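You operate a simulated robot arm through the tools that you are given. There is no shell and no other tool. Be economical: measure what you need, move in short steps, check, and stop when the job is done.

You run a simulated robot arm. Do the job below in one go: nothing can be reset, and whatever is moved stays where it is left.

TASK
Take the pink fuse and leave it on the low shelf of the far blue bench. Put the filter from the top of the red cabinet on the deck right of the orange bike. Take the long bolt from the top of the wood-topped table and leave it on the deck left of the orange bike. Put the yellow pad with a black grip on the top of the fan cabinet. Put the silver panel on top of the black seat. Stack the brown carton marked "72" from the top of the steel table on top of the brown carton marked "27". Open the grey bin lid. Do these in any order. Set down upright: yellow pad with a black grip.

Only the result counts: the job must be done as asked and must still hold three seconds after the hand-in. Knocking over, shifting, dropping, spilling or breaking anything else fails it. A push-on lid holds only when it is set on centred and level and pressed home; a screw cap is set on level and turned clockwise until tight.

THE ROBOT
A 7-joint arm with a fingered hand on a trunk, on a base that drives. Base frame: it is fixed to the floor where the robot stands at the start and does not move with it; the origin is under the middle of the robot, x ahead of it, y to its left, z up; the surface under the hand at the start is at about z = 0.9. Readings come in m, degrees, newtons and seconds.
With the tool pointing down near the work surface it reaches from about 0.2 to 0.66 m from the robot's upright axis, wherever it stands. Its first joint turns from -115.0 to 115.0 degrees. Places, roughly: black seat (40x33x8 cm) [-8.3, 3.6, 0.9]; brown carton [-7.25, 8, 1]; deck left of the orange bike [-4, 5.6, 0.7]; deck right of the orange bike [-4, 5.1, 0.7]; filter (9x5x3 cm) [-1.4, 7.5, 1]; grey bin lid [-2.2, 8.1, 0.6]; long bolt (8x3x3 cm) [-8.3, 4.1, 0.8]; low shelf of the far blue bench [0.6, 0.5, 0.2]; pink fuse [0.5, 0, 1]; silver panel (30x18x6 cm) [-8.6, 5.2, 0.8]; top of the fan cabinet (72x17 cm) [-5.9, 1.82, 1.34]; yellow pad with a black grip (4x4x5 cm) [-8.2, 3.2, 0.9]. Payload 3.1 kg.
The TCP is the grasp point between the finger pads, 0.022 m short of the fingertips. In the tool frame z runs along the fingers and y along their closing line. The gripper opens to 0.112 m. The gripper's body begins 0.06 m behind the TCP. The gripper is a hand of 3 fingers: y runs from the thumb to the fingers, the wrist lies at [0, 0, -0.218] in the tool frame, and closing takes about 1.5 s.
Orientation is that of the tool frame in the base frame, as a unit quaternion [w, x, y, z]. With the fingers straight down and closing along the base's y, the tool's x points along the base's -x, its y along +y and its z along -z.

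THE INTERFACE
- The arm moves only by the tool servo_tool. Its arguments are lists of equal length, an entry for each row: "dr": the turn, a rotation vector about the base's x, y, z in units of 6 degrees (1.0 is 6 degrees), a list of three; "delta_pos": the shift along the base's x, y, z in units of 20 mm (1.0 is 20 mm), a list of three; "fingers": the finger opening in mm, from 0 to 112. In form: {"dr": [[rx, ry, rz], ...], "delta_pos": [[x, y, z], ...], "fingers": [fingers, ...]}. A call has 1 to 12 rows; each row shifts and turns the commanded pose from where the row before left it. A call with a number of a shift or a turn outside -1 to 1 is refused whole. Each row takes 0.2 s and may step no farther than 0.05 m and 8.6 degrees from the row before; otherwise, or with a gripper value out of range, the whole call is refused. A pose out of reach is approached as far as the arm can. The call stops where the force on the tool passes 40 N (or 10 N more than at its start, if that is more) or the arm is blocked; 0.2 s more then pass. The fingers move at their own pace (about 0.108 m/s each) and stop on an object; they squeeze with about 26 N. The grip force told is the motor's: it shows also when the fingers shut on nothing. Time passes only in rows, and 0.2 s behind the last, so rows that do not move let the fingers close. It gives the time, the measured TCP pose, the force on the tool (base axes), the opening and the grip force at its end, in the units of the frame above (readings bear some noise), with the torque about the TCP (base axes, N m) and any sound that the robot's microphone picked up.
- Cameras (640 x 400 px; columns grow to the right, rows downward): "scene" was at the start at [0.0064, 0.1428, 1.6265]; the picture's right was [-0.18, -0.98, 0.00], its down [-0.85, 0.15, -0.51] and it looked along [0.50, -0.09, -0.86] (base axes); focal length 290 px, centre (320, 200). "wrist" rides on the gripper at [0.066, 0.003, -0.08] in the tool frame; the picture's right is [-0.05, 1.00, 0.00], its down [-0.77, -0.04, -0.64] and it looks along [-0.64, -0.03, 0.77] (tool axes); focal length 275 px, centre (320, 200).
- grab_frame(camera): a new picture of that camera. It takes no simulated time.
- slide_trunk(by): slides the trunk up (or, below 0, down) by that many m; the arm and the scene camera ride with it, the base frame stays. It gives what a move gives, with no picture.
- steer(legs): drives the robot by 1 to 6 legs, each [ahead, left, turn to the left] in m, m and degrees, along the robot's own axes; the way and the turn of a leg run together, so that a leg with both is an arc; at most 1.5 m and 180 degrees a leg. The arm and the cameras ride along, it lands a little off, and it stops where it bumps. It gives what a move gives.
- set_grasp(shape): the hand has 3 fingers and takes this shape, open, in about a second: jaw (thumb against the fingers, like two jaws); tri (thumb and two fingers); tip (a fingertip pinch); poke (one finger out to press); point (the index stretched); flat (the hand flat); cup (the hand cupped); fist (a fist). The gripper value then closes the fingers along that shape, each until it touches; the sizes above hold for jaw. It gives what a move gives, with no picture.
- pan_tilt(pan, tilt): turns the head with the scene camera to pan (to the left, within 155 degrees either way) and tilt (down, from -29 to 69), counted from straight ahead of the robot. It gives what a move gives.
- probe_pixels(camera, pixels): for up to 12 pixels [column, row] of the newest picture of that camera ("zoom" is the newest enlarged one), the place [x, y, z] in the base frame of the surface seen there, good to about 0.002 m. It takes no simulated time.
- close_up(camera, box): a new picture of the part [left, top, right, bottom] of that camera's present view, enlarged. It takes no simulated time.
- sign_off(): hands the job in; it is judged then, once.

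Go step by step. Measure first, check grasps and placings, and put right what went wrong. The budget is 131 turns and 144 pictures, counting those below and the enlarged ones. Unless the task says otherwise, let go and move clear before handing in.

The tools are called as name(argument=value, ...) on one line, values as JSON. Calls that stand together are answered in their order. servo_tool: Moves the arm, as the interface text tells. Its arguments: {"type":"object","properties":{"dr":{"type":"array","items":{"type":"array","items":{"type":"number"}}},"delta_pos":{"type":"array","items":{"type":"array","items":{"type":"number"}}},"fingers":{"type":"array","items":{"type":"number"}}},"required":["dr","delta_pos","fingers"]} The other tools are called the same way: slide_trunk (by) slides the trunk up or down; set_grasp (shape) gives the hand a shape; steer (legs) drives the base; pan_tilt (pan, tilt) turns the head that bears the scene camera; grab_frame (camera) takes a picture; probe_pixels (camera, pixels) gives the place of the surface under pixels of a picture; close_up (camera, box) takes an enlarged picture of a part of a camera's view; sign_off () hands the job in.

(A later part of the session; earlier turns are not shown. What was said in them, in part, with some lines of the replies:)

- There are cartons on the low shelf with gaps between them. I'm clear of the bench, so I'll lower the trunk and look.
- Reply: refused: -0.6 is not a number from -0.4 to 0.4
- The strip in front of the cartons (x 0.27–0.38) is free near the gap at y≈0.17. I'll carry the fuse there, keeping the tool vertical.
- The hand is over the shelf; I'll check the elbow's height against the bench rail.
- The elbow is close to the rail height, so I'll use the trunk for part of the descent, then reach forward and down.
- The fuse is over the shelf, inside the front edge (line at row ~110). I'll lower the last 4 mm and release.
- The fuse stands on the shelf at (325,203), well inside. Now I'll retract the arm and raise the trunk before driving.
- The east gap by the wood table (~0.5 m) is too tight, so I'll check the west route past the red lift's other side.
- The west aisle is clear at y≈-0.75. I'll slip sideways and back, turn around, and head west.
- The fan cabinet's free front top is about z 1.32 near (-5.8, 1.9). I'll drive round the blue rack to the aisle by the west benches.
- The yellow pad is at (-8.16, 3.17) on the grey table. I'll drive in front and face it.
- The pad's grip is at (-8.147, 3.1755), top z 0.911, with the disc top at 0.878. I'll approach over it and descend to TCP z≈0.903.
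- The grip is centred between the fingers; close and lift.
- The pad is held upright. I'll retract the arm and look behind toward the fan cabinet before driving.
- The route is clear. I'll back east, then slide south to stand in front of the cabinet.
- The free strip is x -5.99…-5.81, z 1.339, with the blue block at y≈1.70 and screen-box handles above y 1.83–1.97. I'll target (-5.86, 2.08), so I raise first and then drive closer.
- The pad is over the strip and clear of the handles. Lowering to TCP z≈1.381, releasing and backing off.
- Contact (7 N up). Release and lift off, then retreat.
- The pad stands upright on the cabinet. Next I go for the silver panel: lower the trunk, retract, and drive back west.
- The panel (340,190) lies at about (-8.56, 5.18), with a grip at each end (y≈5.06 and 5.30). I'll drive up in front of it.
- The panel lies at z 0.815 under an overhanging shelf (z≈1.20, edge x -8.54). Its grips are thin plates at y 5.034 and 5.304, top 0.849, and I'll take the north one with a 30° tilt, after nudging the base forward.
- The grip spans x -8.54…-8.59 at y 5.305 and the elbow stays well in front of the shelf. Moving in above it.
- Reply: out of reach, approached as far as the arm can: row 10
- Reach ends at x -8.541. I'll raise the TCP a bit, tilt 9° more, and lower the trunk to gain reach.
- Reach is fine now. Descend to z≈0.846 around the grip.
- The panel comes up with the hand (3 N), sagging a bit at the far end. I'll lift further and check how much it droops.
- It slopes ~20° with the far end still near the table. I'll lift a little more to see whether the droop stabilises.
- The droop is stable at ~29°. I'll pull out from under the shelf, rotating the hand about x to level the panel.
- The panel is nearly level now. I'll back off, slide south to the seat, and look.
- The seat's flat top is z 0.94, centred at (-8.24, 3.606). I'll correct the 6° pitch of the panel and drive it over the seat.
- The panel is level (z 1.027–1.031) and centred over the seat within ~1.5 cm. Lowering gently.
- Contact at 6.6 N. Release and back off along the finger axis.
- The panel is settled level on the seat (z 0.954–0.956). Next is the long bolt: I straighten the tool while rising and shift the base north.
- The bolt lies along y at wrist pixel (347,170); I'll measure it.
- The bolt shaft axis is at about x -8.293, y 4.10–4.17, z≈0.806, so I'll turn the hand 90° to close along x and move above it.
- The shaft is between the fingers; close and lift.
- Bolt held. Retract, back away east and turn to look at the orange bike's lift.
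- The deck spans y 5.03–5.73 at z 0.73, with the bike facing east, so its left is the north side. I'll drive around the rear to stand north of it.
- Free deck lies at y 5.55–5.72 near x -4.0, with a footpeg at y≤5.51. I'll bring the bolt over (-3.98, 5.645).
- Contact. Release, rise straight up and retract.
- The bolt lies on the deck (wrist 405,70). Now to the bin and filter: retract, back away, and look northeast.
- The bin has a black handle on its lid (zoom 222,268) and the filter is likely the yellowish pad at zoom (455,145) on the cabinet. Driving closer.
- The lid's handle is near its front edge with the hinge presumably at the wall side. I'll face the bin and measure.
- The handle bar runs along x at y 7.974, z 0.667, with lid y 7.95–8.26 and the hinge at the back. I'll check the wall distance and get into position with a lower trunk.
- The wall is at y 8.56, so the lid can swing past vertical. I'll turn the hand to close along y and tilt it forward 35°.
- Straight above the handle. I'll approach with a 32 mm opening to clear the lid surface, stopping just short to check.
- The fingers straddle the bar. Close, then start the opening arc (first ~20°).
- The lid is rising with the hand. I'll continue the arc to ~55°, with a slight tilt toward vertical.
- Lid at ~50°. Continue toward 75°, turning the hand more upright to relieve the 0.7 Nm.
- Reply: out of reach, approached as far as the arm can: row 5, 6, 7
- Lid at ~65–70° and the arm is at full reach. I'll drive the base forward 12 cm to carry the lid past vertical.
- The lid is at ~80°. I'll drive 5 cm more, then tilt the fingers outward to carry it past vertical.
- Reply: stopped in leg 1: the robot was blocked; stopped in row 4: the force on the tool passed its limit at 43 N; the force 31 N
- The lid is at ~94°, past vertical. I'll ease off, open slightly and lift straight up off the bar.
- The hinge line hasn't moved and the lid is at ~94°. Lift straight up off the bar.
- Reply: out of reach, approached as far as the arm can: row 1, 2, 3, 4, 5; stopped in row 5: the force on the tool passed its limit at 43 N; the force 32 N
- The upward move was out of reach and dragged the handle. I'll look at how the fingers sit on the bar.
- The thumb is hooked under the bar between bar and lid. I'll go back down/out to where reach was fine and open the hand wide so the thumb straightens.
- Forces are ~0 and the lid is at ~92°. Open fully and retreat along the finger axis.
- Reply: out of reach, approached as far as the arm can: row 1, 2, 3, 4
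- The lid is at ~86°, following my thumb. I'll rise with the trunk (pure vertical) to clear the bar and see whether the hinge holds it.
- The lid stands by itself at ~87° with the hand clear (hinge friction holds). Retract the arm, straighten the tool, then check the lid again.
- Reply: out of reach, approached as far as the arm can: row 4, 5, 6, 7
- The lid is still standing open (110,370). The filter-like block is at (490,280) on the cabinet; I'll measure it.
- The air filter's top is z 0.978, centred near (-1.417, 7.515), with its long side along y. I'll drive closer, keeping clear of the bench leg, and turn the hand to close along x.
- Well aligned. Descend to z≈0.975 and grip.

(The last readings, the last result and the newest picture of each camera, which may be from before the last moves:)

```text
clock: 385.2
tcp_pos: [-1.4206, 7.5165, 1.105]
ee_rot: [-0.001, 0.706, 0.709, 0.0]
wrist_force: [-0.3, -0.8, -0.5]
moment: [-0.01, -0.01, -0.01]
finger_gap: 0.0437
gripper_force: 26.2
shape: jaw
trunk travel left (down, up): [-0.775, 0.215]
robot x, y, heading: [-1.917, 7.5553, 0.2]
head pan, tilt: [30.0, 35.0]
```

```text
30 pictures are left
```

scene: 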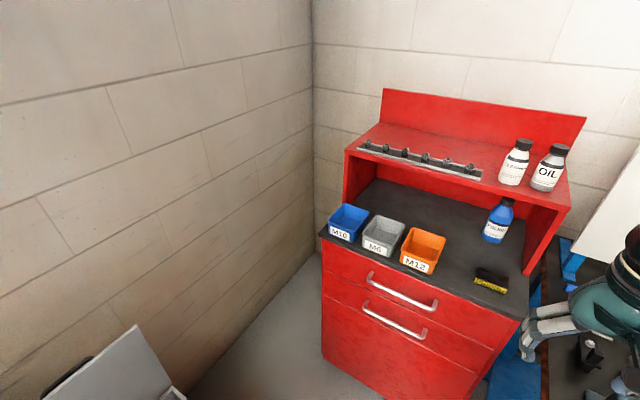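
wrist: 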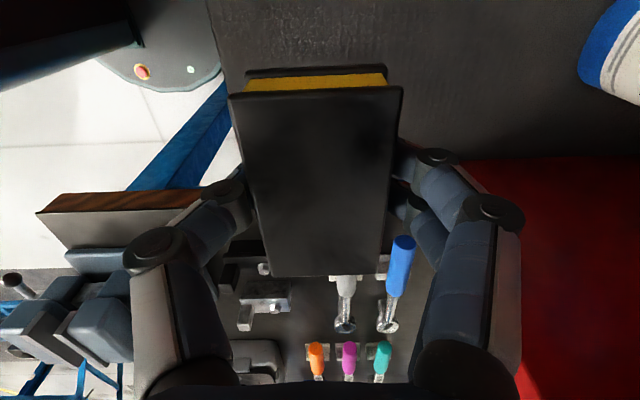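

Filter held (44 mm). Retract and drive through the east gap into the aisle between the lifts.

servo_tool(dr=[[0, 0, 0], [0, 0, 0], [0, 0, 0], [0, 0, 0], [0, 0, 0], [0, 0, 0], [0, 0, 0], [0, 0, 0], [0, 0, 0], [0, 0, 0]], delta_pos=[[-0.8, 0, 0.5], [-0.8, 0, 0.5], [-0.8, 0, 0], [-0.8, 0, 0], [-0.8, 0, 0], [-0.8, 0, 0], [-0.8, 0, 0], [-0.8, 0, 0], [-0.8, 0, 0], [-0.8, 0, 0]], fingers=[30, 30, 30, 30, 30, 30, 30, 30, 30, 30])

steer(legs=[[-0.42, -0.4, 0]])

pan_tilt(pan=-105, tilt=30)

grab_frame(camera="scene")

probe_pixels(camera="scene", pixels=[[320, 200], [320, 300], [200, 200], [420, 200], [450, 250], [250, 150], [320, 150]])

```text
clock: 387.4
tcp_pos: [-1.5813, 7.5178, 1.1261]
ee_rot: [-0.001, 0.707, 0.707, 0.002]
wrist_force: [0.6, 0.2, -0.6]
moment: [-0.03, 0.03, 0.01]
finger_gap: 0.0433
gripper_force: 26.0
shape: jaw
trunk travel left (down, up): [-0.775, 0.215]
robot x, y, heading: [-1.9173, 7.5579, -0.3]
head pan, tilt: [30.0, 35.0]
```

```text
clock: 390.8
tcp_pos: [-2.0013, 7.1195, 1.1247]
ee_rot: [-0.001, 0.705, 0.709, 0.001]
wrist_force: [-1.7, 0.2, -1.1]
moment: [0.05, -0.02, -0.03]
finger_gap: 0.0436
gripper_force: 25.8
shape: jaw
trunk travel left (down, up): [-0.775, 0.215]
robot x, y, heading: [-2.3394, 7.158, 0.3]
head pan, tilt: [30.0, 35.0]
```

```text
clock: 392.9
tcp_pos: [-2.0024, 7.1198, 1.1251]
ee_rot: [-0.001, 0.705, 0.709, 0.001]
wrist_force: [0.3, -0.7, -0.2]
moment: [0.0, 0.0, 0.01]
finger_gap: 0.0435
gripper_force: 25.7
shape: jaw
trunk travel left (down, up): [-0.775, 0.215]
robot x, y, heading: [-2.3373, 7.1566, 0.1]
head pan, tilt: [-105.0, 30.0]
```

```text
29 pictures are left
```

scene: 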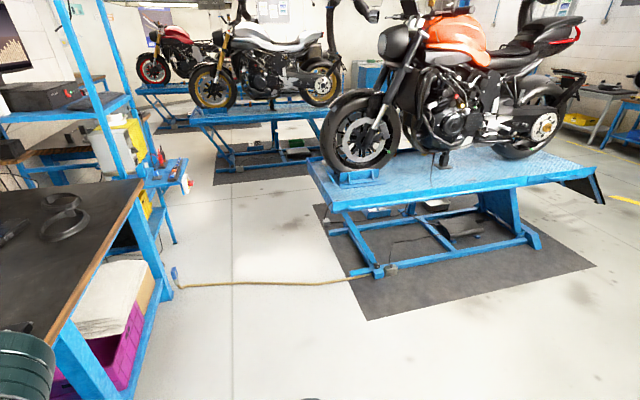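

```text
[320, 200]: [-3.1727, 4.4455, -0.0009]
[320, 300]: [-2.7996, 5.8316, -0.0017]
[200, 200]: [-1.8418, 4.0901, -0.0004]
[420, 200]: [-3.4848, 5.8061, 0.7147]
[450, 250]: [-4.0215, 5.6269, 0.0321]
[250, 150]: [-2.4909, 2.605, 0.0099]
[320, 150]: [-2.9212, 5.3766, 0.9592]
```

The east route is crossed by an air hose on the floor, so I'll use the known-clear west route around the orange lift.

steer(legs=[[-1.45, -0.2, 0], [-1.45, -0.2, 0], [-0.85, 0, 0], [0, -1.3, 0], [0, -1.3, 0], [0.8, 0, 0]])

pan_tilt(pan=20, tilt=30)

grab_frame(camera="scene")

probe_pixels(camera="scene", pixels=[[320, 200], [320, 300], [250, 250], [200, 300], [420, 200], [450, 150], [300, 150], [280, 300]])

```text
clock: 427.2
tcp_pos: [-4.964, 4.1251, 1.1254]
ee_rot: [-0.001, 0.709, 0.705, 0.0]
wrist_force: [0.4, -0.4, -0.7]
moment: [-0.02, -0.04, 0.01]
finger_gap: 0.0437
gripper_force: 25.9
shape: jaw
trunk travel left (down, up): [-0.775, 0.215]
robot x, y, heading: [-5.3034, 4.1688, -0.6]
head pan, tilt: [-105.0, 30.0]
```

```text
clock: 429.3
tcp_pos: [-4.9634, 4.1255, 1.1256]
ee_rot: [-0.001, 0.709, 0.705, 0.001]
wrist_force: [-0.3, -1.0, -0.9]
moment: [0.01, -0.01, -0.01]
finger_gap: 0.0433
gripper_force: 25.7
shape: jaw
trunk travel left (down, up): [-0.775, 0.215]
robot x, y, heading: [-5.3016, 4.1642, -0.6]
head pan, tilt: [20.0, 30.0]
```

```text
28 pictures are left
```

scene: 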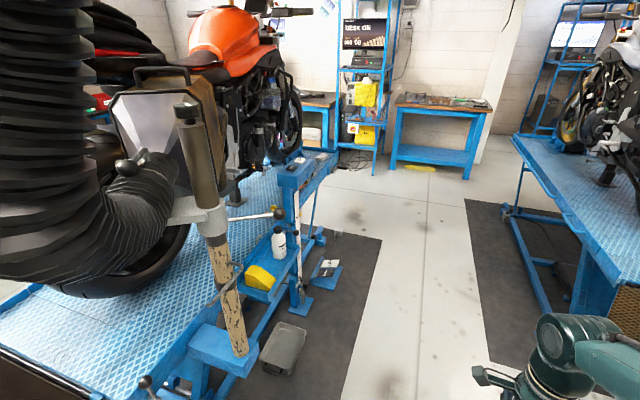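

```text
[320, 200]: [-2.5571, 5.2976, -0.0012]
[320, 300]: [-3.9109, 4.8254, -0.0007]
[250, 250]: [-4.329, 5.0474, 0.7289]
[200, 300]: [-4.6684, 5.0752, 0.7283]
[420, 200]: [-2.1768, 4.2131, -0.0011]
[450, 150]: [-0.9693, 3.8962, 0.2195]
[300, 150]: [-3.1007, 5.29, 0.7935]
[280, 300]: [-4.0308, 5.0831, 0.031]
```

A pedestal with a tray (bottle, sponge) stands beside the right deck edge. I'll measure it before choosing the spot.

close_up(camera="scene", box=[190, 130, 370, 350])

probe_pixels(camera="scene", pixels=[[280, 240], [262, 278], [300, 260], [305, 305], [290, 175], [330, 160], [232, 340], [220, 350], [330, 270], [278, 214], [225, 225], [285, 365]])

```text
1.82 times, centred on (280, 240) of scene
```

zoom: 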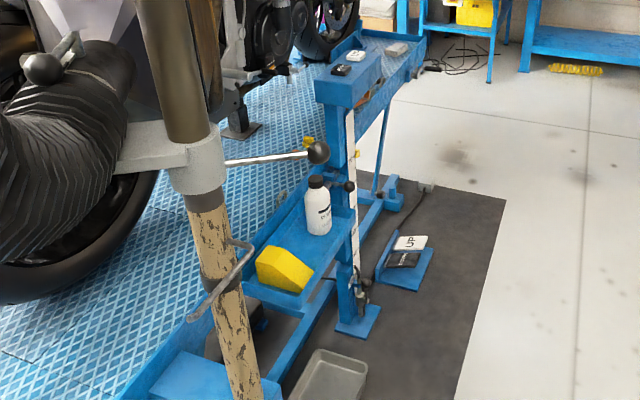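

```text
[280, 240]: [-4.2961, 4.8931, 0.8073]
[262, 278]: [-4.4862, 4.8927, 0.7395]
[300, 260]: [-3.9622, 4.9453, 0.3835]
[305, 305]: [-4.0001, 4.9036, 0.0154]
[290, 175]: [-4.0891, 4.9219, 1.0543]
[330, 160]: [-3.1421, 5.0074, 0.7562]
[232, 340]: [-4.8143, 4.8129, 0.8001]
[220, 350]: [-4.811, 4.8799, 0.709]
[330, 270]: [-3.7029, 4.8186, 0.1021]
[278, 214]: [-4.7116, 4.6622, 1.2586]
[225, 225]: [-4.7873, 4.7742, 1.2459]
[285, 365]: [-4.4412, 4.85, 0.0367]
```

probe_pixels(camera="zoom", pixels=[[400, 46], [355, 55], [340, 70], [420, 60], [325, 100], [380, 85], [300, 110], [270, 130]])

steer(legs=[[1.45, 0, 0], [0.12, 0.1, 0], [0, 0, 90]])

pan_tilt(pan=10, tilt=40)

grab_frame(camera="scene")

```text
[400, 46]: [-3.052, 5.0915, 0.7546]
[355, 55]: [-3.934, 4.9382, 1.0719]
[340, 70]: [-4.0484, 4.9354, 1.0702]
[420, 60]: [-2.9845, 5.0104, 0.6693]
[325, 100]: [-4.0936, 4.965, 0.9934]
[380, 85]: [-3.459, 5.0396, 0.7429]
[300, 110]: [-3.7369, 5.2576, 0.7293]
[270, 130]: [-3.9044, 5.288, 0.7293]
```

```text
clock: 441.4
tcp_pos: [-3.6882, 4.5833, 1.1249]
ee_rot: [-0.001, 0.0, 1.0, 0.0]
wrist_force: [-0.1, 0.1, -0.7]
moment: [0.02, -0.02, -0.01]
finger_gap: 0.0434
gripper_force: 26.2
shape: jaw
trunk travel left (down, up): [-0.775, 0.215]
robot x, y, heading: [-3.727, 4.2441, 89.6]
head pan, tilt: [20.0, 30.0]
```

```text
clock: 442.1
tcp_pos: [-3.6883, 4.5831, 1.1259]
ee_rot: [-0.001, 0.0, 1.0, 0.0]
wrist_force: [-0.7, 0.1, -1.0]
moment: [0.01, 0.0, 0.05]
finger_gap: 0.0435
gripper_force: 25.9
shape: jaw
trunk travel left (down, up): [-0.775, 0.215]
robot x, y, heading: [-3.7261, 4.2457, 89.6]
head pan, tilt: [10.0, 40.0]
```

```text
26 pictures are left
```

scene: 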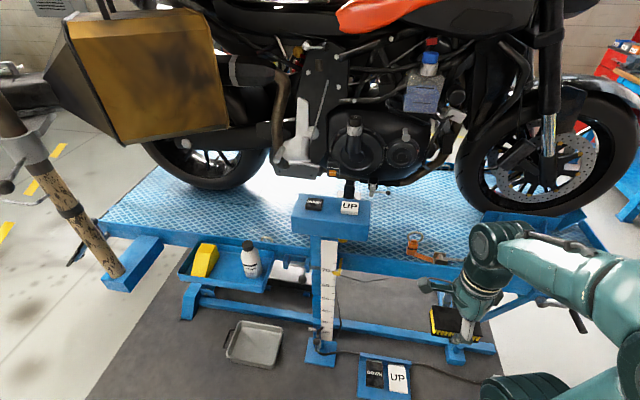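

probe_pixels(camera="scene", pixels=[[385, 220], [385, 240], [410, 245], [445, 260], [445, 230], [475, 215], [368, 225], [400, 210], [440, 205], [400, 185], [470, 205], [420, 225]])

close_up(camera="scene", box=[280, 160, 500, 300])

```text
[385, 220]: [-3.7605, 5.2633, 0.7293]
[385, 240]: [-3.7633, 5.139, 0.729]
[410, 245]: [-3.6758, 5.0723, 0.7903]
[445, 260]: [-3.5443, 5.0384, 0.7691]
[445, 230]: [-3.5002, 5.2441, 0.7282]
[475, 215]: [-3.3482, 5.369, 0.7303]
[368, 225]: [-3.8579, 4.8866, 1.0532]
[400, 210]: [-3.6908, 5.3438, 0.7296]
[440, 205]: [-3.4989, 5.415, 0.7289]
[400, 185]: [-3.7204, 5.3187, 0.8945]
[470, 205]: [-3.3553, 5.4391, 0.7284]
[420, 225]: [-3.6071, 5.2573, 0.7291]
```

```text
2.86 times, centred on (390, 230) of scene
```

zoom: 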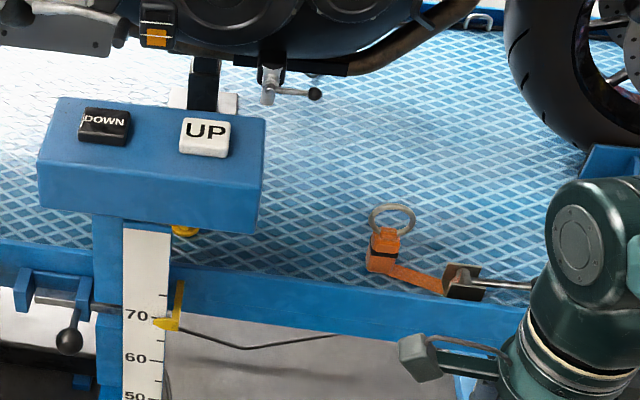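

The spot at about (-3.765, 5.11) between pedestal box and orange strap is free deck. I'll move closer (short of the pedals), lower the trunk, and bring the filter in.

steer(legs=[[0.235, 0, 0]])

slide_trunk(by=-0.19)

servo_tool(dr=[[0, 0, 0], [0, 0, 0], [0, 0, 0], [0, 0, 0], [0, 0, 0], [0, 0, 0], [0, 0, 0], [0, 0, 0], [0, 0, 0], [0, 0, 0], [0, 0, 0], [0, 0, 0]], delta_pos=[[0, 1, 0], [0, 1, 0], [0, 1, 0], [0, 1, 0], [0, 1, 0], [0, 1, 0], [0, 1, 0], [0, 1, -0.3], [0, 1, -0.3], [0, 1, -0.3], [-0.5, 1, -0.3], [-0.5, 1, -0.3]], fingers=[30, 30, 30, 30, 30, 30, 30, 30, 30, 30, 30, 30])

grab_frame(camera="scene")

grab_frame(camera="wrist")

```text
clock: 443.8
tcp_pos: [-3.6875, 4.8165, 1.1254]
ee_rot: [-0.001, 0.001, 1.0, 0.001]
wrist_force: [-0.5, -0.1, 0.2]
moment: [0.01, -0.03, -0.03]
finger_gap: 0.0435
gripper_force: 25.8
shape: jaw
trunk travel left (down, up): [-0.775, 0.215]
robot x, y, heading: [-3.7308, 4.4823, 89.7]
head pan, tilt: [10.0, 40.0]
```

```text
clock: 445.9
tcp_pos: [-3.687, 4.817, 0.9354]
ee_rot: [0.0, 0.002, 1.0, 0.001]
wrist_force: [0.4, -0.2, -1.0]
moment: [-0.01, 0.0, -0.02]
finger_gap: 0.0433
gripper_force: 26.1
shape: jaw
trunk travel left (down, up): [-0.585, 0.405]
robot x, y, heading: [-3.7242, 4.4815, 89.3]
head pan, tilt: [10.0, 40.0]
```

```text
clock: 448.5
tcp_pos: [-3.7078, 5.058, 0.9048]
ee_rot: [-0.001, 0.001, 1.0, 0.001]
wrist_force: [0.1, 0.5, -1.0]
moment: [0.01, 0.01, 0.01]
finger_gap: 0.043
gripper_force: 25.5
shape: jaw
trunk travel left (down, up): [-0.585, 0.405]
robot x, y, heading: [-3.7297, 4.4767, 89.5]
head pan, tilt: [10.0, 40.0]
```

```text
24 pictures are left
```

scene: 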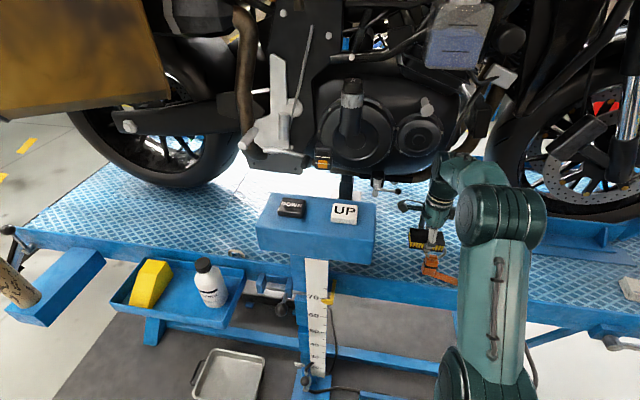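

```text
23 pictures are left
```

wrist: 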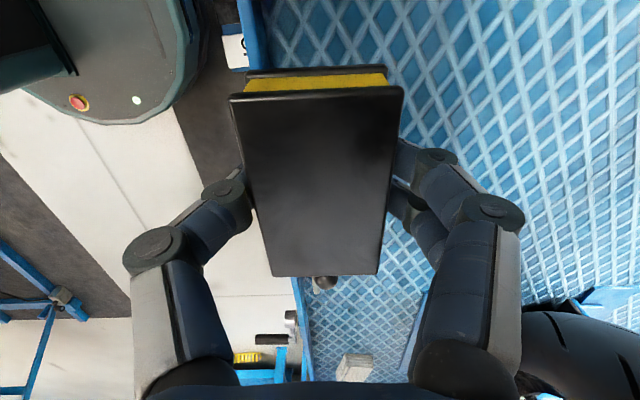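

servo_tool(dr=[[0, 0, 0], [0, 0, 0], [0, 0, 0], [0, 0, 0], [0, 0, 0], [0, 0, 0], [0, 0, 0], [0, 0, 0], [0, 0, 0]], delta_pos=[[-0.9, 0.9, -0.3], [-1, 0.9, -0.3], [-1, 0.9, -0.3], [0, 0, -1], [0, 0, -1], [0, 0, -1], [0, 0, -1], [0, 0, -1], [0, 0, -1]], fingers=[30, 30, 30, 30, 30, 30, 30, 30, 30])

grab_frame(camera="scene")

```text
clock: 450.5
tcp_pos: [-3.765, 5.112, 0.7698]
ee_rot: [-0.001, 0.001, 1.0, 0.001]
wrist_force: [0.5, 0.3, -1.4]
moment: [0.01, 0.0, -0.01]
finger_gap: 0.0432
gripper_force: 26.0
shape: jaw
trunk travel left (down, up): [-0.585, 0.405]
robot x, y, heading: [-3.7286, 4.4794, 89.4]
head pan, tilt: [10.0, 40.0]
```

```text
22 pictures are left
```

scene: 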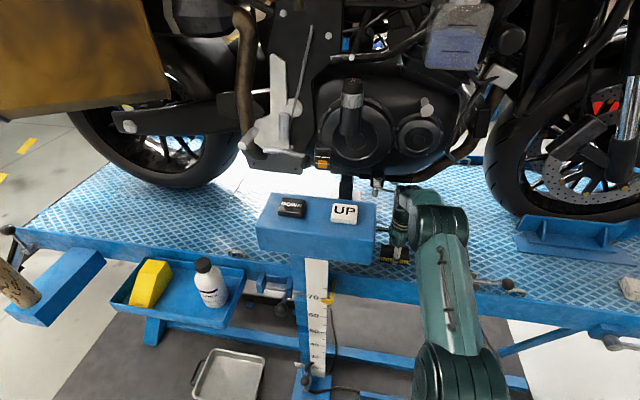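

servo_tool(dr=[[0, 0, 0], [0, 0, 0], [0, 0, 0]], delta_pos=[[0, 0, -0.35], [0, 0, -0.2], [0, 0, -0.1]], fingers=[30, 30, 30])

servo_tool(dr=[[0, 0, 0], [0, 0, 0], [0, 0, 0], [0, 0, 0], [0, 0, 0], [0, 0, 0], [0, 0, 0], [0, 0, 0], [0, 0, 0]], delta_pos=[[0, 0, 0], [0, 0, 0], [0, 0, 0], [0, 0, 0.8], [0, 0, 1], [0, 0, 1], [0, 0, 1], [0, 0, 1], [0, 0, 1]], fingers=[60, 72, 72, 72, 72, 72, 72, 72, 72])

grab_frame(camera="wrist")

```text
clock: 451.3
tcp_pos: [-3.7652, 5.1109, 0.7537]
ee_rot: [-0.001, 0.0, 1.0, 0.001]
wrist_force: [0.3, -0.6, -0.1]
moment: [0.02, 0.03, 0.02]
finger_gap: 0.0435
gripper_force: 26.7
shape: jaw
trunk travel left (down, up): [-0.585, 0.405]
robot x, y, heading: [-3.7253, 4.4793, 89.7]
head pan, tilt: [10.0, 40.0]
```

```text
clock: 453.3
tcp_pos: [-3.7652, 5.1107, 0.8716]
ee_rot: [0.001, 0.0, 1.0, 0.001]
wrist_force: [-0.4, 0.0, 1.1]
moment: [-0.03, 0.01, -0.01]
finger_gap: 0.0718
gripper_force: 0.1
shape: jaw
trunk travel left (down, up): [-0.585, 0.405]
robot x, y, heading: [-3.7281, 4.4781, 89.4]
head pan, tilt: [10.0, 40.0]
```

```text
21 pictures are left
```

wrist: 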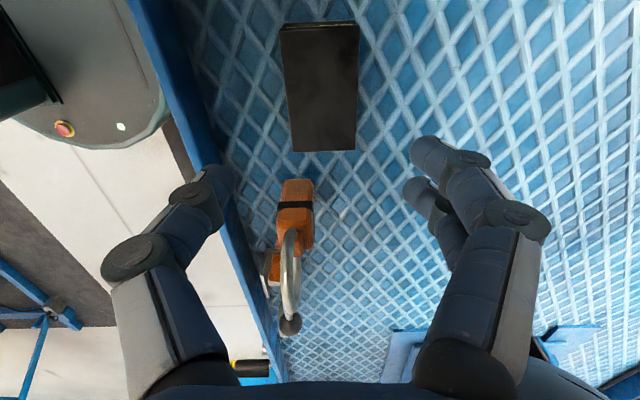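

The filter lies flat on the deck, clear of the strap. Retract past the pedestal and head for the cartons.

servo_tool(dr=[[0, 0, 0], [0, 0, 0], [0, 0, 0], [0, 0, 0], [0, 0, 0], [0, 0, 0], [0, 0, 0], [0, 0, 0], [0, 0, 0], [0, 0, 0], [0, 0, 0], [0, 0, 0]], delta_pos=[[0.8, 0, 1], [0.8, 0, 1], [0.8, 0, 1], [0.8, -1, 1], [0, -1, 1], [0, -1, 0], [0, -1, 0], [0, -1, 0], [0, -1, 0], [0, -1, 0], [0, -1, 0], [0, -1, 0]], fingers=[72, 72, 72, 72, 72, 72, 72, 72, 72, 72, 72, 72])

servo_tool(dr=[[0, 0, 0], [0, 0, 0], [0, 0, 0], [0, 0, 0], [0, 0, 0]], delta_pos=[[0, -1, 0], [0, -1, 0], [0, -1, 0], [0, -1, 0], [0, -1, 0]], fingers=[72, 72, 72, 72, 72])

steer(legs=[[-0.32, 0, 0], [0, 1.2, 0], [0, 1.2, 0], [1.2, 0, 0], [1.0, 0, 0]])

slide_trunk(by=0.19)

pan_tilt(pan=38, tilt=20)

grab_frame(camera="scene")

```text
clock: 455.9
tcp_pos: [-3.703, 4.9304, 0.9708]
ee_rot: [-0.001, 0.001, 1.0, 0.001]
wrist_force: [0.6, 0.1, -0.2]
moment: [-0.04, 0.02, -0.03]
finger_gap: 0.0716
gripper_force: 0.1
shape: jaw
trunk travel left (down, up): [-0.585, 0.405]
robot x, y, heading: [-3.7263, 4.4815, 89.7]
head pan, tilt: [10.0, 40.0]
```

```text
clock: 457.1
tcp_pos: [-3.7036, 4.8303, 0.9709]
ee_rot: [-0.001, -0.002, 1.0, 0.001]
wrist_force: [0.1, 0.0, 0.1]
moment: [0.05, 0.03, 0.03]
finger_gap: 0.0717
gripper_force: 0.0
shape: jaw
out of reach, approached as far as the arm can: row 4
trunk travel left (down, up): [-0.585, 0.405]
robot x, y, heading: [-3.7286, 4.48, 90.0]
head pan, tilt: [10.0, 40.0]
```

```text
clock: 481.1
tcp_pos: [-6.035, 6.745, 0.9704]
ee_rot: [-0.002, 0.012, 1.0, -0.001]
wrist_force: [0.4, -0.1, -0.3]
moment: [-0.01, -0.03, 0.03]
finger_gap: 0.0719
gripper_force: 0.0
shape: jaw
trunk travel left (down, up): [-0.585, 0.405]
robot x, y, heading: [-6.0709, 6.395, 88.4]
head pan, tilt: [10.0, 40.0]
```

```text
clock: 483.1
tcp_pos: [-6.0369, 6.7433, 1.1602]
ee_rot: [-0.001, 0.011, 1.0, -0.001]
wrist_force: [0.6, -0.1, 0.0]
moment: [-0.04, -0.01, 0.02]
finger_gap: 0.0717
gripper_force: 0.2
shape: jaw
trunk travel left (down, up): [-0.775, 0.215]
robot x, y, heading: [-6.0679, 6.3963, 88.4]
head pan, tilt: [10.0, 40.0]
```

```text
clock: 484.1
tcp_pos: [-6.0366, 6.745, 1.1593]
ee_rot: [0.0, 0.01, 1.0, 0.0]
wrist_force: [-0.6, -0.6, -0.4]
moment: [-0.03, -0.01, 0.01]
finger_gap: 0.0715
gripper_force: 0.1
shape: jaw
trunk travel left (down, up): [-0.775, 0.215]
robot x, y, heading: [-6.0693, 6.3964, 88.8]
head pan, tilt: [38.0, 20.0]
```

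```text
20 pictures are left
```

scene: 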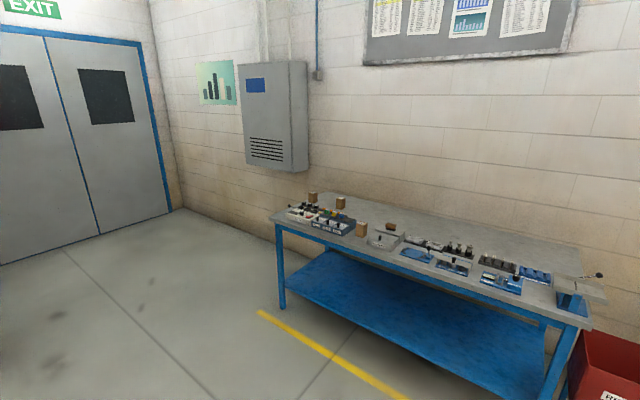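

close_up(camera="scene", box=[270, 180, 430, 270])

probe_pixels(camera="zoom", pixels=[[170, 65], [280, 85], [370, 195], [480, 190], [170, 95], [280, 115], [140, 240]])

```text
4.00 times, centred on (350, 225) of scene
```

zoom: 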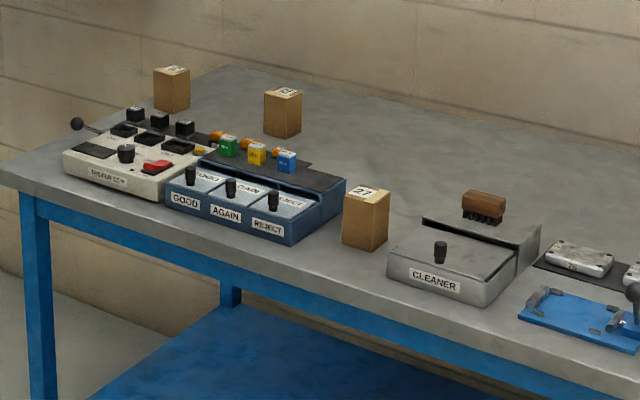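

```text
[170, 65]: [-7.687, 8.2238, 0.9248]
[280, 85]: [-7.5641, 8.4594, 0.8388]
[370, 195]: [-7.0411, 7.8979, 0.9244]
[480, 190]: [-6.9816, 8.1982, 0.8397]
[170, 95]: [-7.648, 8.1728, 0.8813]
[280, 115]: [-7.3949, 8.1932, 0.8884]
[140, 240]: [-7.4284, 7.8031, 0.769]
```

Three small tall cartons; the front one reads "27" at (-7.04, 7.90). I'll drive closer to read the other two tops.

steer(legs=[[0, 1.2, 1.2], [0.95, 0, 0]])

pan_tilt(pan=5, tilt=45)

grab_frame(camera="scene")

```text
clock: 494.7
tcp_pos: [-7.2408, 7.7104, 1.159]
ee_rot: [-0.002, 0.004, 1.0, 0.0]
wrist_force: [0.9, 0.4, 0.0]
moment: [-0.01, 0.02, 0.03]
finger_gap: 0.0719
gripper_force: 0.1
shape: jaw
trunk travel left (down, up): [-0.775, 0.215]
robot x, y, heading: [-7.2703, 7.3603, 89.2]
head pan, tilt: [38.0, 20.0]
```

```text
clock: 495.7
tcp_pos: [-7.2412, 7.7101, 1.1604]
ee_rot: [-0.001, 0.005, 1.0, 0.0]
wrist_force: [-0.2, -0.6, -1.0]
moment: [0.02, 0.01, 0.0]
finger_gap: 0.0716
gripper_force: 0.0
shape: jaw
trunk travel left (down, up): [-0.775, 0.215]
robot x, y, heading: [-7.2662, 7.3587, 89.1]
head pan, tilt: [5.0, 45.0]
```

```text
18 pictures are left
```

scene: 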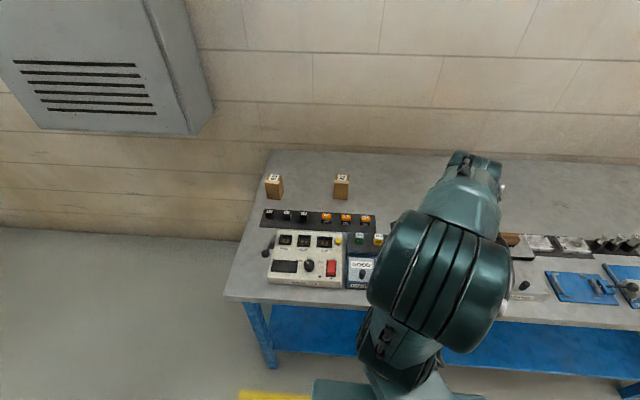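

close_up(camera="scene", box=[255, 165, 365, 215])

probe_pixels(camera="scene", pixels=[[274, 178], [342, 178], [266, 179], [281, 179], [335, 179], [349, 179], [341, 190], [274, 190], [341, 205]])

```text
5.82 times, centred on (310, 190) of scene
```

zoom: 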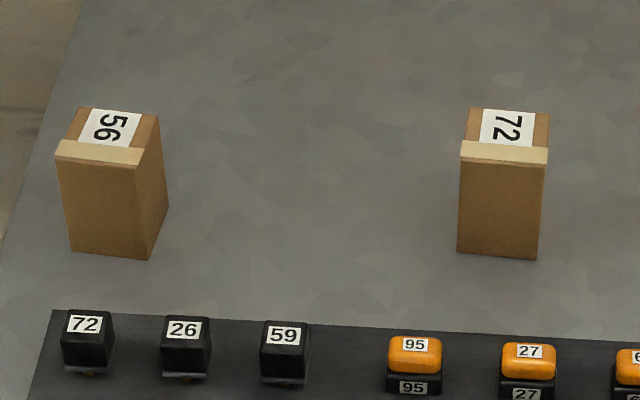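

```text
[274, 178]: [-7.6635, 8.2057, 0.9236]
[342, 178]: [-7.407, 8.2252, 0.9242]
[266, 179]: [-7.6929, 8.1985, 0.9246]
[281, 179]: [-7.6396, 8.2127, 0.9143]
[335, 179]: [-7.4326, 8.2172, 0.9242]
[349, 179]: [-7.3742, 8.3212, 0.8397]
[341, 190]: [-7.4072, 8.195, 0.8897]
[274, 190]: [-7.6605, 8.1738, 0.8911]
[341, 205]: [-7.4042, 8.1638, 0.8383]
```

"72" is at (-7.405, 8.22), top z 0.924; the front one is "27". I'll move the base in front of 72, turn the hand to close along x and tilt 15° for reach.

steer(legs=[[0.15, 0.13, 0.8]])

servo_tool(dr=[[0, 0, 1], [0, 0, 1], [0, 0, 1], [0, 0, 1], [0, 0, 1], [0, 0, 1], [0, 0, 1], [0, 0, 1], [0, 0, 1], [0, 0, 1], [0, 0, 1], [0, 0, 1]], delta_pos=[[0, 0, 0], [0, 0, 0], [0, 0, 0], [0, 0, 0], [0, 0, 0], [0, 0, 0], [0, 0, 0], [0, 0, 0], [0, 0, 0], [0, 0, 0], [0, 0, 0], [0, 0, 0]], fingers=[85, 85, 85, 85, 85, 85, 85, 85, 85, 85, 85, 85])

servo_tool(dr=[[0, 0, 1], [0, 0, 1], [0, 0, 0.9], [0.7, 0, 0], [0.7, 0, 0], [0.7, 0, 0], [0.7, 0, 0], [0, 0, 0], [0, 0, 0], [0, 0, 0]], delta_pos=[[0, 0, 0], [0, 0, 0], [0, 0, 0], [0, 1, -0.4], [0, 1, -0.4], [0, 1, -0.4], [0, 1, -0.4], [0, 1, -0.4], [0, 1, -0.4], [0, 1, -0.4]], fingers=[85, 85, 85, 85, 85, 85, 85, 85, 85, 85])

grab_frame(camera="wrist")

```text
clock: 497.3
tcp_pos: [-7.3757, 7.8627, 1.1602]
ee_rot: [-0.001, -0.003, 1.0, 0.0]
wrist_force: [0.2, -0.5, 0.7]
moment: [-0.01, -0.03, 0.02]
finger_gap: 0.0716
gripper_force: 0.0
shape: jaw
trunk travel left (down, up): [-0.775, 0.215]
robot x, y, heading: [-7.399, 7.5129, 90.3]
head pan, tilt: [5.0, 45.0]
```

```text
clock: 499.9
tcp_pos: [-7.3748, 7.8617, 1.1601]
ee_rot: [-0.001, -0.591, 0.807, 0.0]
wrist_force: [-0.1, 0.4, 0.4]
moment: [0.01, 0.0, 0.02]
finger_gap: 0.0849
gripper_force: 0.2
shape: jaw
trunk travel left (down, up): [-0.775, 0.215]
robot x, y, heading: [-7.4021, 7.509, 90.2]
head pan, tilt: [5.0, 45.0]
```

```text
clock: 502.1
tcp_pos: [-7.3742, 8.003, 1.1035]
ee_rot: [0.102, -0.698, 0.702, 0.102]
wrist_force: [0.7, -0.3, -0.8]
moment: [0.0, -0.03, 0.0]
finger_gap: 0.0849
gripper_force: 0.1
shape: jaw
trunk travel left (down, up): [-0.775, 0.215]
robot x, y, heading: [-7.397, 7.5115, 89.9]
head pan, tilt: [5.0, 45.0]
```

```text
16 pictures are left
```

wrist: 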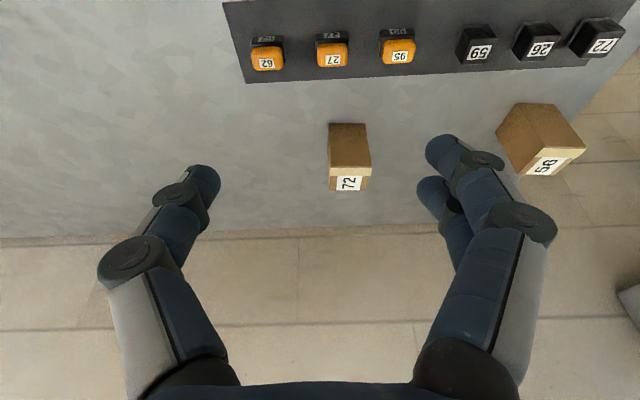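

probe_pixels(camera="wrist", pixels=[[349, 182], [330, 170], [370, 165], [334, 188], [366, 188], [350, 168], [350, 189], [331, 130], [366, 127]])

servo_tool(dr=[[0, 0, 0], [0, 0, 0], [0, 0, 0], [0, 0, 0], [0, 0, 0], [0, 0, 0], [0, 0, 0], [0, 0, 0], [0, 0, 0]], delta_pos=[[-0.2, 1, -0.4], [-0.2, 1, -0.4], [-0.2, 1, -0.4], [-0.2, 1, -0.4], [-0.2, 1, -0.4], [-0.2, 1, -0.4], [-0.2, 1, -0.4], [-0.2, 1, -0.4], [0, 1, -0.4]], fingers=[85, 85, 85, 85, 85, 85, 85, 85, 85])

grab_frame(camera="wrist")

```text
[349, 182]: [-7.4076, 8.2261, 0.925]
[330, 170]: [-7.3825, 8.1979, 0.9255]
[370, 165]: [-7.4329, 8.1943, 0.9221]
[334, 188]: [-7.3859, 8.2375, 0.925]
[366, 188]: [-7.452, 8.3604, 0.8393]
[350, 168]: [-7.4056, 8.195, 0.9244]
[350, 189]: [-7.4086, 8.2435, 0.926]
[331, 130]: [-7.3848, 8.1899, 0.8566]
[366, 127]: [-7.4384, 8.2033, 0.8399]
```

```text
clock: 504.1
tcp_pos: [-7.405, 8.1831, 1.0306]
ee_rot: [0.102, -0.698, 0.701, 0.102]
wrist_force: [0.2, 0.4, 0.1]
moment: [0.03, 0.01, 0.0]
finger_gap: 0.0846
gripper_force: 0.0
shape: jaw
trunk travel left (down, up): [-0.775, 0.215]
robot x, y, heading: [-7.3965, 7.5081, 90.0]
head pan, tilt: [5.0, 45.0]
```

```text
15 pictures are left
```

wrist: 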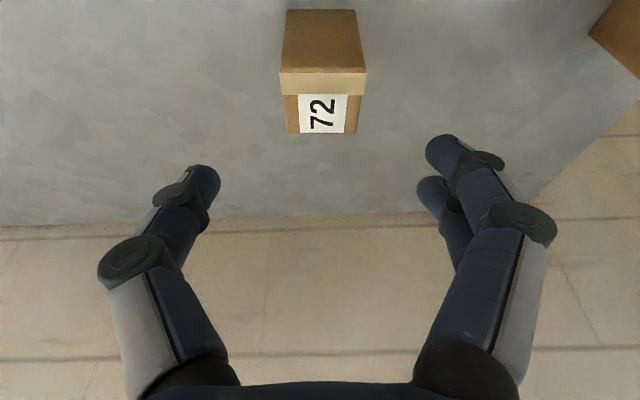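

Carton 72's top spans x -7.433…-7.383, y 8.195…8.245. Descend to it and grip.

servo_tool(dr=[[0, 0, 0], [0, 0, 0], [0, 0, 0], [0, 0, 0], [0, 0, 0], [0, 0, 0], [0, 0, 0]], delta_pos=[[-0.1, 0.3, -1], [0, 0.3, -1], [0, 0.3, -1], [0, 0.3, -1], [0, 0.2, -1], [0, 0.2, -1], [0, 0, -0.7]], fingers=[80, 80, 80, 80, 80, 80, 80])

grab_frame(camera="wrist")

```text
clock: 505.7
tcp_pos: [-7.4093, 8.2153, 0.8971]
ee_rot: [0.102, -0.698, 0.701, 0.103]
wrist_force: [-1.4, 0.0, 0.1]
moment: [0.0, -0.02, 0.0]
finger_gap: 0.0804
gripper_force: 0.1
shape: jaw
trunk travel left (down, up): [-0.775, 0.215]
robot x, y, heading: [-7.3975, 7.5149, 90.2]
head pan, tilt: [5.0, 45.0]
```

```text
14 pictures are left
```

wrist: 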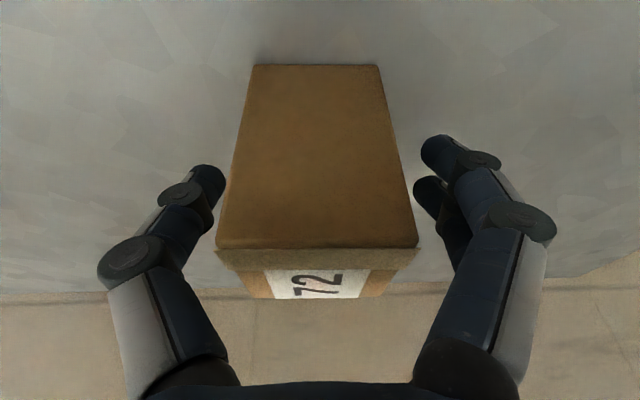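

Straddled properly. Grip and lift.

servo_tool(dr=[[0, 0, 0], [0, 0, 0], [0, 0, 0], [0, 0, 0], [0, 0, 0], [0, 0, 0], [0, 0, 0], [0, 0, 0], [0, 0, 0], [0, 0, 0], [0, 0, 0], [0, 0, 0]], delta_pos=[[0, 0, 0], [0, 0, 0], [0, 0, 0], [0, 0, 0], [0, 0, 0.5], [0, -0.3, 1], [0, -0.5, 1], [0, -0.5, 1], [0, -0.5, 1], [0, -0.5, 1], [0, -0.5, 1], [0, -1, 0.5]], fingers=[30, 30, 30, 30, 30, 30, 30, 30, 30, 30, 30, 30])

grab_frame(camera="wrist")

```text
clock: 508.3
tcp_pos: [-7.4086, 8.1369, 1.0376]
ee_rot: [0.102, -0.698, 0.701, 0.102]
wrist_force: [-0.3, 0.6, -3.2]
moment: [0.0, 0.03, 0.0]
finger_gap: 0.0489
gripper_force: 25.8
shape: jaw
trunk travel left (down, up): [-0.775, 0.215]
robot x, y, heading: [-7.3955, 7.5144, 90.3]
head pan, tilt: [5.0, 45.0]
```

```text
13 pictures are left
```

wrist: 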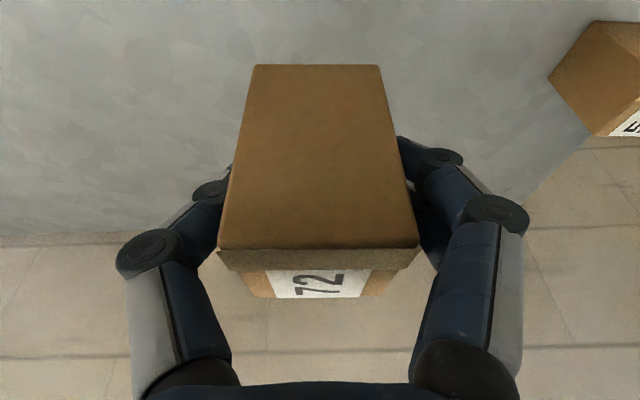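

Carton 72 is held upright. Back off and shift right toward 27, then measure its top.

steer(legs=[[-0.12, -0.3, -0.3]])

pan_tilt(pan=12, tilt=52)

grab_frame(camera="scene")

```text
clock: 510.4
tcp_pos: [-7.1065, 8.0177, 1.0382]
ee_rot: [0.102, -0.697, 0.702, 0.103]
wrist_force: [-0.6, 0.9, -2.8]
moment: [-0.01, 0.02, -0.04]
finger_gap: 0.0488
gripper_force: 26.1
shape: jaw
trunk travel left (down, up): [-0.775, 0.215]
robot x, y, heading: [-7.0931, 7.3887, 89.9]
head pan, tilt: [5.0, 45.0]
```

```text
clock: 511.1
tcp_pos: [-7.1061, 8.0185, 1.0376]
ee_rot: [0.102, -0.697, 0.702, 0.102]
wrist_force: [0.0, 0.2, -2.9]
moment: [0.01, 0.02, -0.01]
finger_gap: 0.0488
gripper_force: 26.0
shape: jaw
trunk travel left (down, up): [-0.775, 0.215]
robot x, y, heading: [-7.0967, 7.3892, 90.0]
head pan, tilt: [12.0, 52.0]
```

```text
12 pictures are left
```

scene: 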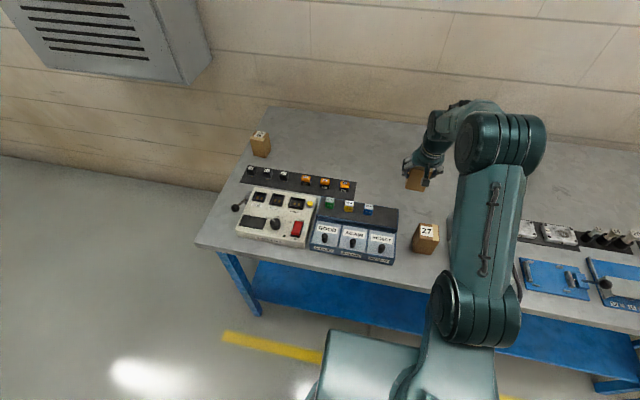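

close_up(camera="scene", box=[395, 205, 459, 245])

probe_pixels(camera="zoom", pixels=[[320, 200], [230, 200], [420, 200], [320, 300], [240, 290], [420, 330]])

```text
10.00 times, centred on (427, 225) of scene
```

zoom: 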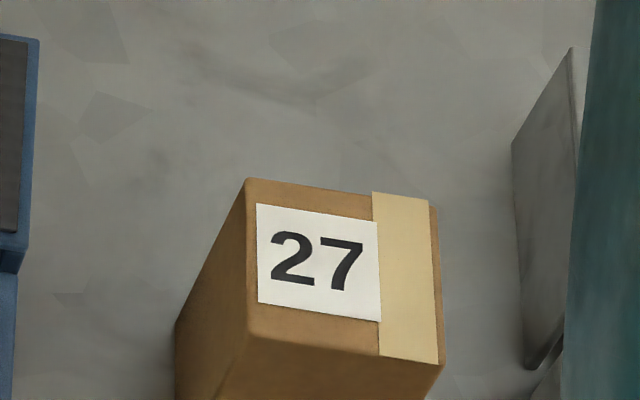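

```text
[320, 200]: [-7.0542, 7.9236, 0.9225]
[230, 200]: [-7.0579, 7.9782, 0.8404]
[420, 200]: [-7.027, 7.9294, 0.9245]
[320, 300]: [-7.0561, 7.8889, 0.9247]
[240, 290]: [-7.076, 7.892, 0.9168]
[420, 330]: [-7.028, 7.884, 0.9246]
```

Carton 27's top is centred at (-7.0485, 7.900), z 0.9245. Moving 72 above it.

servo_tool(dr=[[0, 0, 0], [0, 0, 0], [0, 0, 0], [0, 0, 0], [0, 0, 0], [0, 0, 0], [0, 0, 0], [0, 0, 0]], delta_pos=[[0.4, -0.88, 0], [0.4, -0.88, 0], [0.4, -0.88, 0], [0.4, -0.88, 0], [0.4, -0.88, 0], [0.4, -0.88, -0.3], [0.4, -0.88, -0.7], [0, 0, -0.8]], fingers=[30, 30, 30, 30, 30, 30, 30, 30])

grab_frame(camera="scene")

close_up(camera="scene", box=[380, 180, 476, 240])

```text
clock: 512.9
tcp_pos: [-7.0512, 7.8952, 1.0009]
ee_rot: [0.102, -0.697, 0.703, 0.101]
wrist_force: [-0.7, 0.5, -2.7]
moment: [-0.04, 0.02, 0.02]
finger_gap: 0.0486
gripper_force: 26.7
shape: jaw
trunk travel left (down, up): [-0.775, 0.215]
robot x, y, heading: [-7.099, 7.3904, 89.9]
head pan, tilt: [12.0, 52.0]
```

```text
10 pictures are left
```

scene: 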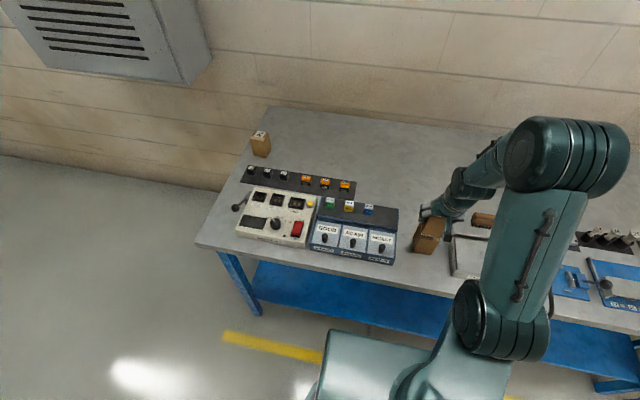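

```text
6.67 times, centred on (428, 210) of scene
```

zoom: 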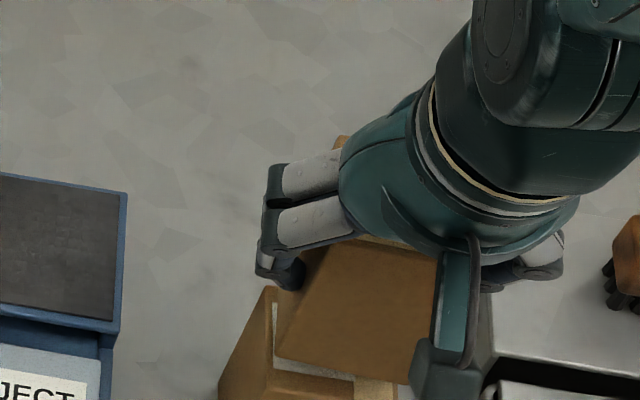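

probe_pixels(camera="zoom", pixels=[[285, 345], [405, 370], [320, 270], [420, 280], [350, 310], [272, 350], [300, 380], [345, 330]])

```text
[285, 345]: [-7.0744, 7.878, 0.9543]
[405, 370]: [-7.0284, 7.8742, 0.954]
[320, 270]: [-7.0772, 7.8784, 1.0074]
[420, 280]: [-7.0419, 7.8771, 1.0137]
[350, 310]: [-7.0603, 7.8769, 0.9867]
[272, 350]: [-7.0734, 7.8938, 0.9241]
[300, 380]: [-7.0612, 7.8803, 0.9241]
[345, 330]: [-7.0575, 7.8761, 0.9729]
```

72 is centred over 27 within ~3 mm. Lower to contact.

servo_tool(dr=[[0, 0, 0], [0, 0, 0], [0, 0, 0], [0, 0, 0]], delta_pos=[[0.1, 0, -0.4], [0, 0, -0.3], [0, 0, -0.15], [0, 0, 0]], fingers=[30, 30, 30, 30])

```text
clock: 513.9
tcp_pos: [-7.0486, 7.8944, 0.9847]
ee_rot: [0.102, -0.698, 0.701, 0.103]
wrist_force: [-0.3, -0.4, -3.0]
moment: [0.01, 0.0, 0.01]
finger_gap: 0.0487
gripper_force: 25.5
shape: jaw
trunk travel left (down, up): [-0.775, 0.215]
robot x, y, heading: [-7.0933, 7.3888, 89.8]
head pan, tilt: [12.0, 52.0]
```

servo_tool(dr=[[0, 0, 0], [0, 0, 0], [0, 0, 0]], delta_pos=[[0, 0, -0.08], [0, 0, -0.06], [0, 0, 0]], fingers=[30, 30, 30])

```text
clock: 514.7
tcp_pos: [-7.0483, 7.8941, 0.9822]
ee_rot: [0.102, -0.698, 0.702, 0.103]
wrist_force: [-0.5, 0.1, 3.0]
moment: [0.02, 0.02, -0.01]
finger_gap: 0.0488
gripper_force: 25.8
shape: jaw
trunk travel left (down, up): [-0.775, 0.215]
robot x, y, heading: [-7.0967, 7.3932, 90.0]
head pan, tilt: [12.0, 52.0]
```

Contact made (weight transferred). Release and withdraw along the finger axis.

servo_tool(dr=[[0, 0, 0], [0, 0, 0], [0, 0, 0], [0, 0, 0], [0, 0, 0], [0, 0, 0], [0, 0, 0], [0, 0, 0], [0, 0, 0], [0, 0, 0]], delta_pos=[[0, 0, 0], [0, 0, 0], [0, 0, 0], [0, 0, 0], [0, -0.14, 0.5], [0, -0.28, 0.95], [0, -0.28, 0.95], [0, -0.28, 0.95], [0, -0.28, 0.95], [0, -0.5, 0.95]], fingers=[56, 66, 78, 84, 84, 84, 84, 84, 84, 84])

grab_frame(camera="wrist")

```text
clock: 516.9
tcp_pos: [-7.0476, 7.8588, 1.0874]
ee_rot: [0.103, -0.697, 0.702, 0.103]
wrist_force: [0.3, -0.8, -0.1]
moment: [0.02, 0.02, -0.01]
finger_gap: 0.0838
gripper_force: 0.0
shape: jaw
trunk travel left (down, up): [-0.775, 0.215]
robot x, y, heading: [-7.0965, 7.3938, 89.8]
head pan, tilt: [12.0, 52.0]
```

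```text
8 pictures are left
```

wrist: 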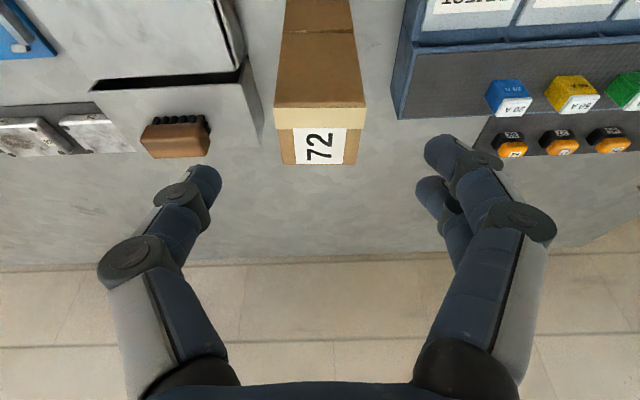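

The stack is square. I'll back away and take a last distant look at the bin lid.

servo_tool(dr=[[0, 0, 0], [0, 0, 0], [0, 0, 0], [0, 0, 0]], delta_pos=[[0, 0, 1], [0, 0, 1], [0, 0, 1], [0, 0, 1]], fingers=[84, 84, 84, 84])

steer(legs=[[-0.5, 0, 0]])

grab_frame(camera="scene")

pan_tilt(pan=-80, tilt=10)

close_up(camera="scene", box=[240, 130, 440, 260])

```text
clock: 517.9
tcp_pos: [-7.0487, 7.8584, 1.1667]
ee_rot: [0.102, -0.698, 0.702, 0.102]
wrist_force: [0.4, 0.4, -0.7]
moment: [0.0, 0.01, 0.03]
finger_gap: 0.0839
gripper_force: 0.1
shape: jaw
trunk travel left (down, up): [-0.775, 0.215]
robot x, y, heading: [-7.0981, 7.3925, 89.7]
head pan, tilt: [12.0, 52.0]
```

```text
clock: 520.9
tcp_pos: [-7.0492, 7.3624, 1.1689]
ee_rot: [-0.102, 0.7, -0.7, -0.103]
wrist_force: [-0.2, -0.9, -0.2]
moment: [-0.01, -0.01, 0.0]
finger_gap: 0.084
gripper_force: 0.0
shape: jaw
trunk travel left (down, up): [-0.775, 0.215]
robot x, y, heading: [-7.0969, 6.8954, 90.4]
head pan, tilt: [12.0, 52.0]
```

```text
7 pictures are left
```

scene: 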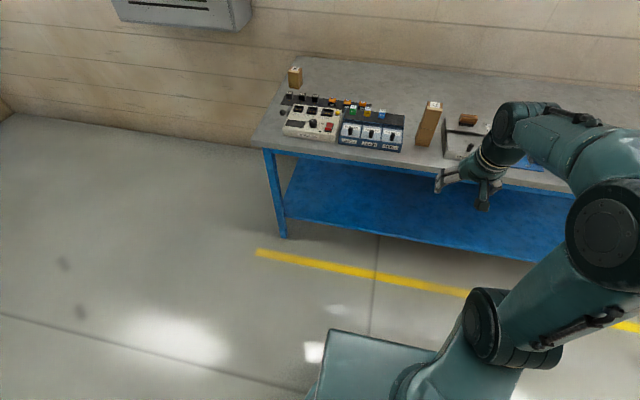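

```text
clock: 522.5
tcp_pos: [-7.0491, 7.363, 1.1681]
ee_rot: [0.101, -0.699, 0.7, 0.103]
wrist_force: [0.0, 0.3, -0.2]
moment: [0.01, -0.04, -0.01]
finger_gap: 0.0838
gripper_force: 0.0
shape: jaw
trunk travel left (down, up): [-0.775, 0.215]
robot x, y, heading: [-7.092, 6.8952, 89.8]
head pan, tilt: [-80.0, 10.0]
```

```text
3.08 times, centred on (340, 195) of scene
```

zoom: 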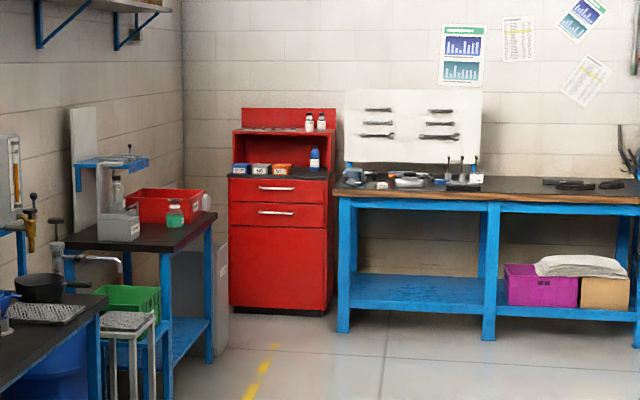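

The stack stands. The tub hides the bin lid from here, so I'll slide east for one clear look.

steer(legs=[[-0.2, -1.4, 0], [0, -1.4, 0], [0, -0.9, 0]])

pan_tilt(pan=-50, tilt=22)

grab_frame(camera="scene")

```text
clock: 540.5
tcp_pos: [-3.351, 7.1607, 1.167]
ee_rot: [0.102, -0.698, 0.701, 0.102]
wrist_force: [0.0, -0.2, -0.7]
moment: [0.01, 0.03, -0.04]
finger_gap: 0.0838
gripper_force: 0.1
shape: jaw
trunk travel left (down, up): [-0.775, 0.215]
robot x, y, heading: [-3.3979, 6.6927, 90.1]
head pan, tilt: [-80.0, 10.0]
```

```text
clock: 541.4
tcp_pos: [-3.3513, 7.1611, 1.1665]
ee_rot: [0.102, -0.698, 0.701, 0.104]
wrist_force: [-0.7, -0.2, 0.3]
moment: [-0.01, 0.01, 0.0]
finger_gap: 0.0839
gripper_force: 0.0
shape: jaw
trunk travel left (down, up): [-0.775, 0.215]
robot x, y, heading: [-3.4009, 6.6924, 89.9]
head pan, tilt: [-50.0, 22.0]
```

```text
5 pictures are left
```

scene: 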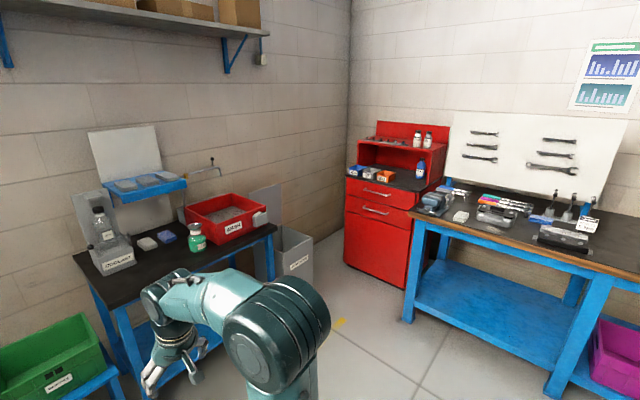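

The lid is still upright at (265,205) with the bin open below it. All seven items are done and the hand is empty and clear, so I'm handing in.

sign_off()

```text
The job is handed in.
```

All seven parts of the job are done and handed in:

- **Pink fuse:** standing on the low shelf of the far blue bench, in front of the cartons.
- **Filter:** flat on the deck right of the orange bike, at about [-3.77, 5.11].
- **Long bolt:** on the deck left of the orange bike, at about [-3.98, 5.66].
- **Yellow pad with a black grip:** upright on top of the fan cabinet.
- **Silver panel:** level on the black seat.
- **Carton "72":** stacked squarely on carton "27" on the steel table.
- **Grey bin lid:** open and standing at about 87 degrees, just short of vertical. It was still up about three minutes after I let go.

While opening the lid, the base bumped to a stop in front of the bin. The lid's hinge line read the same before and after, so I don't think the bin moved.
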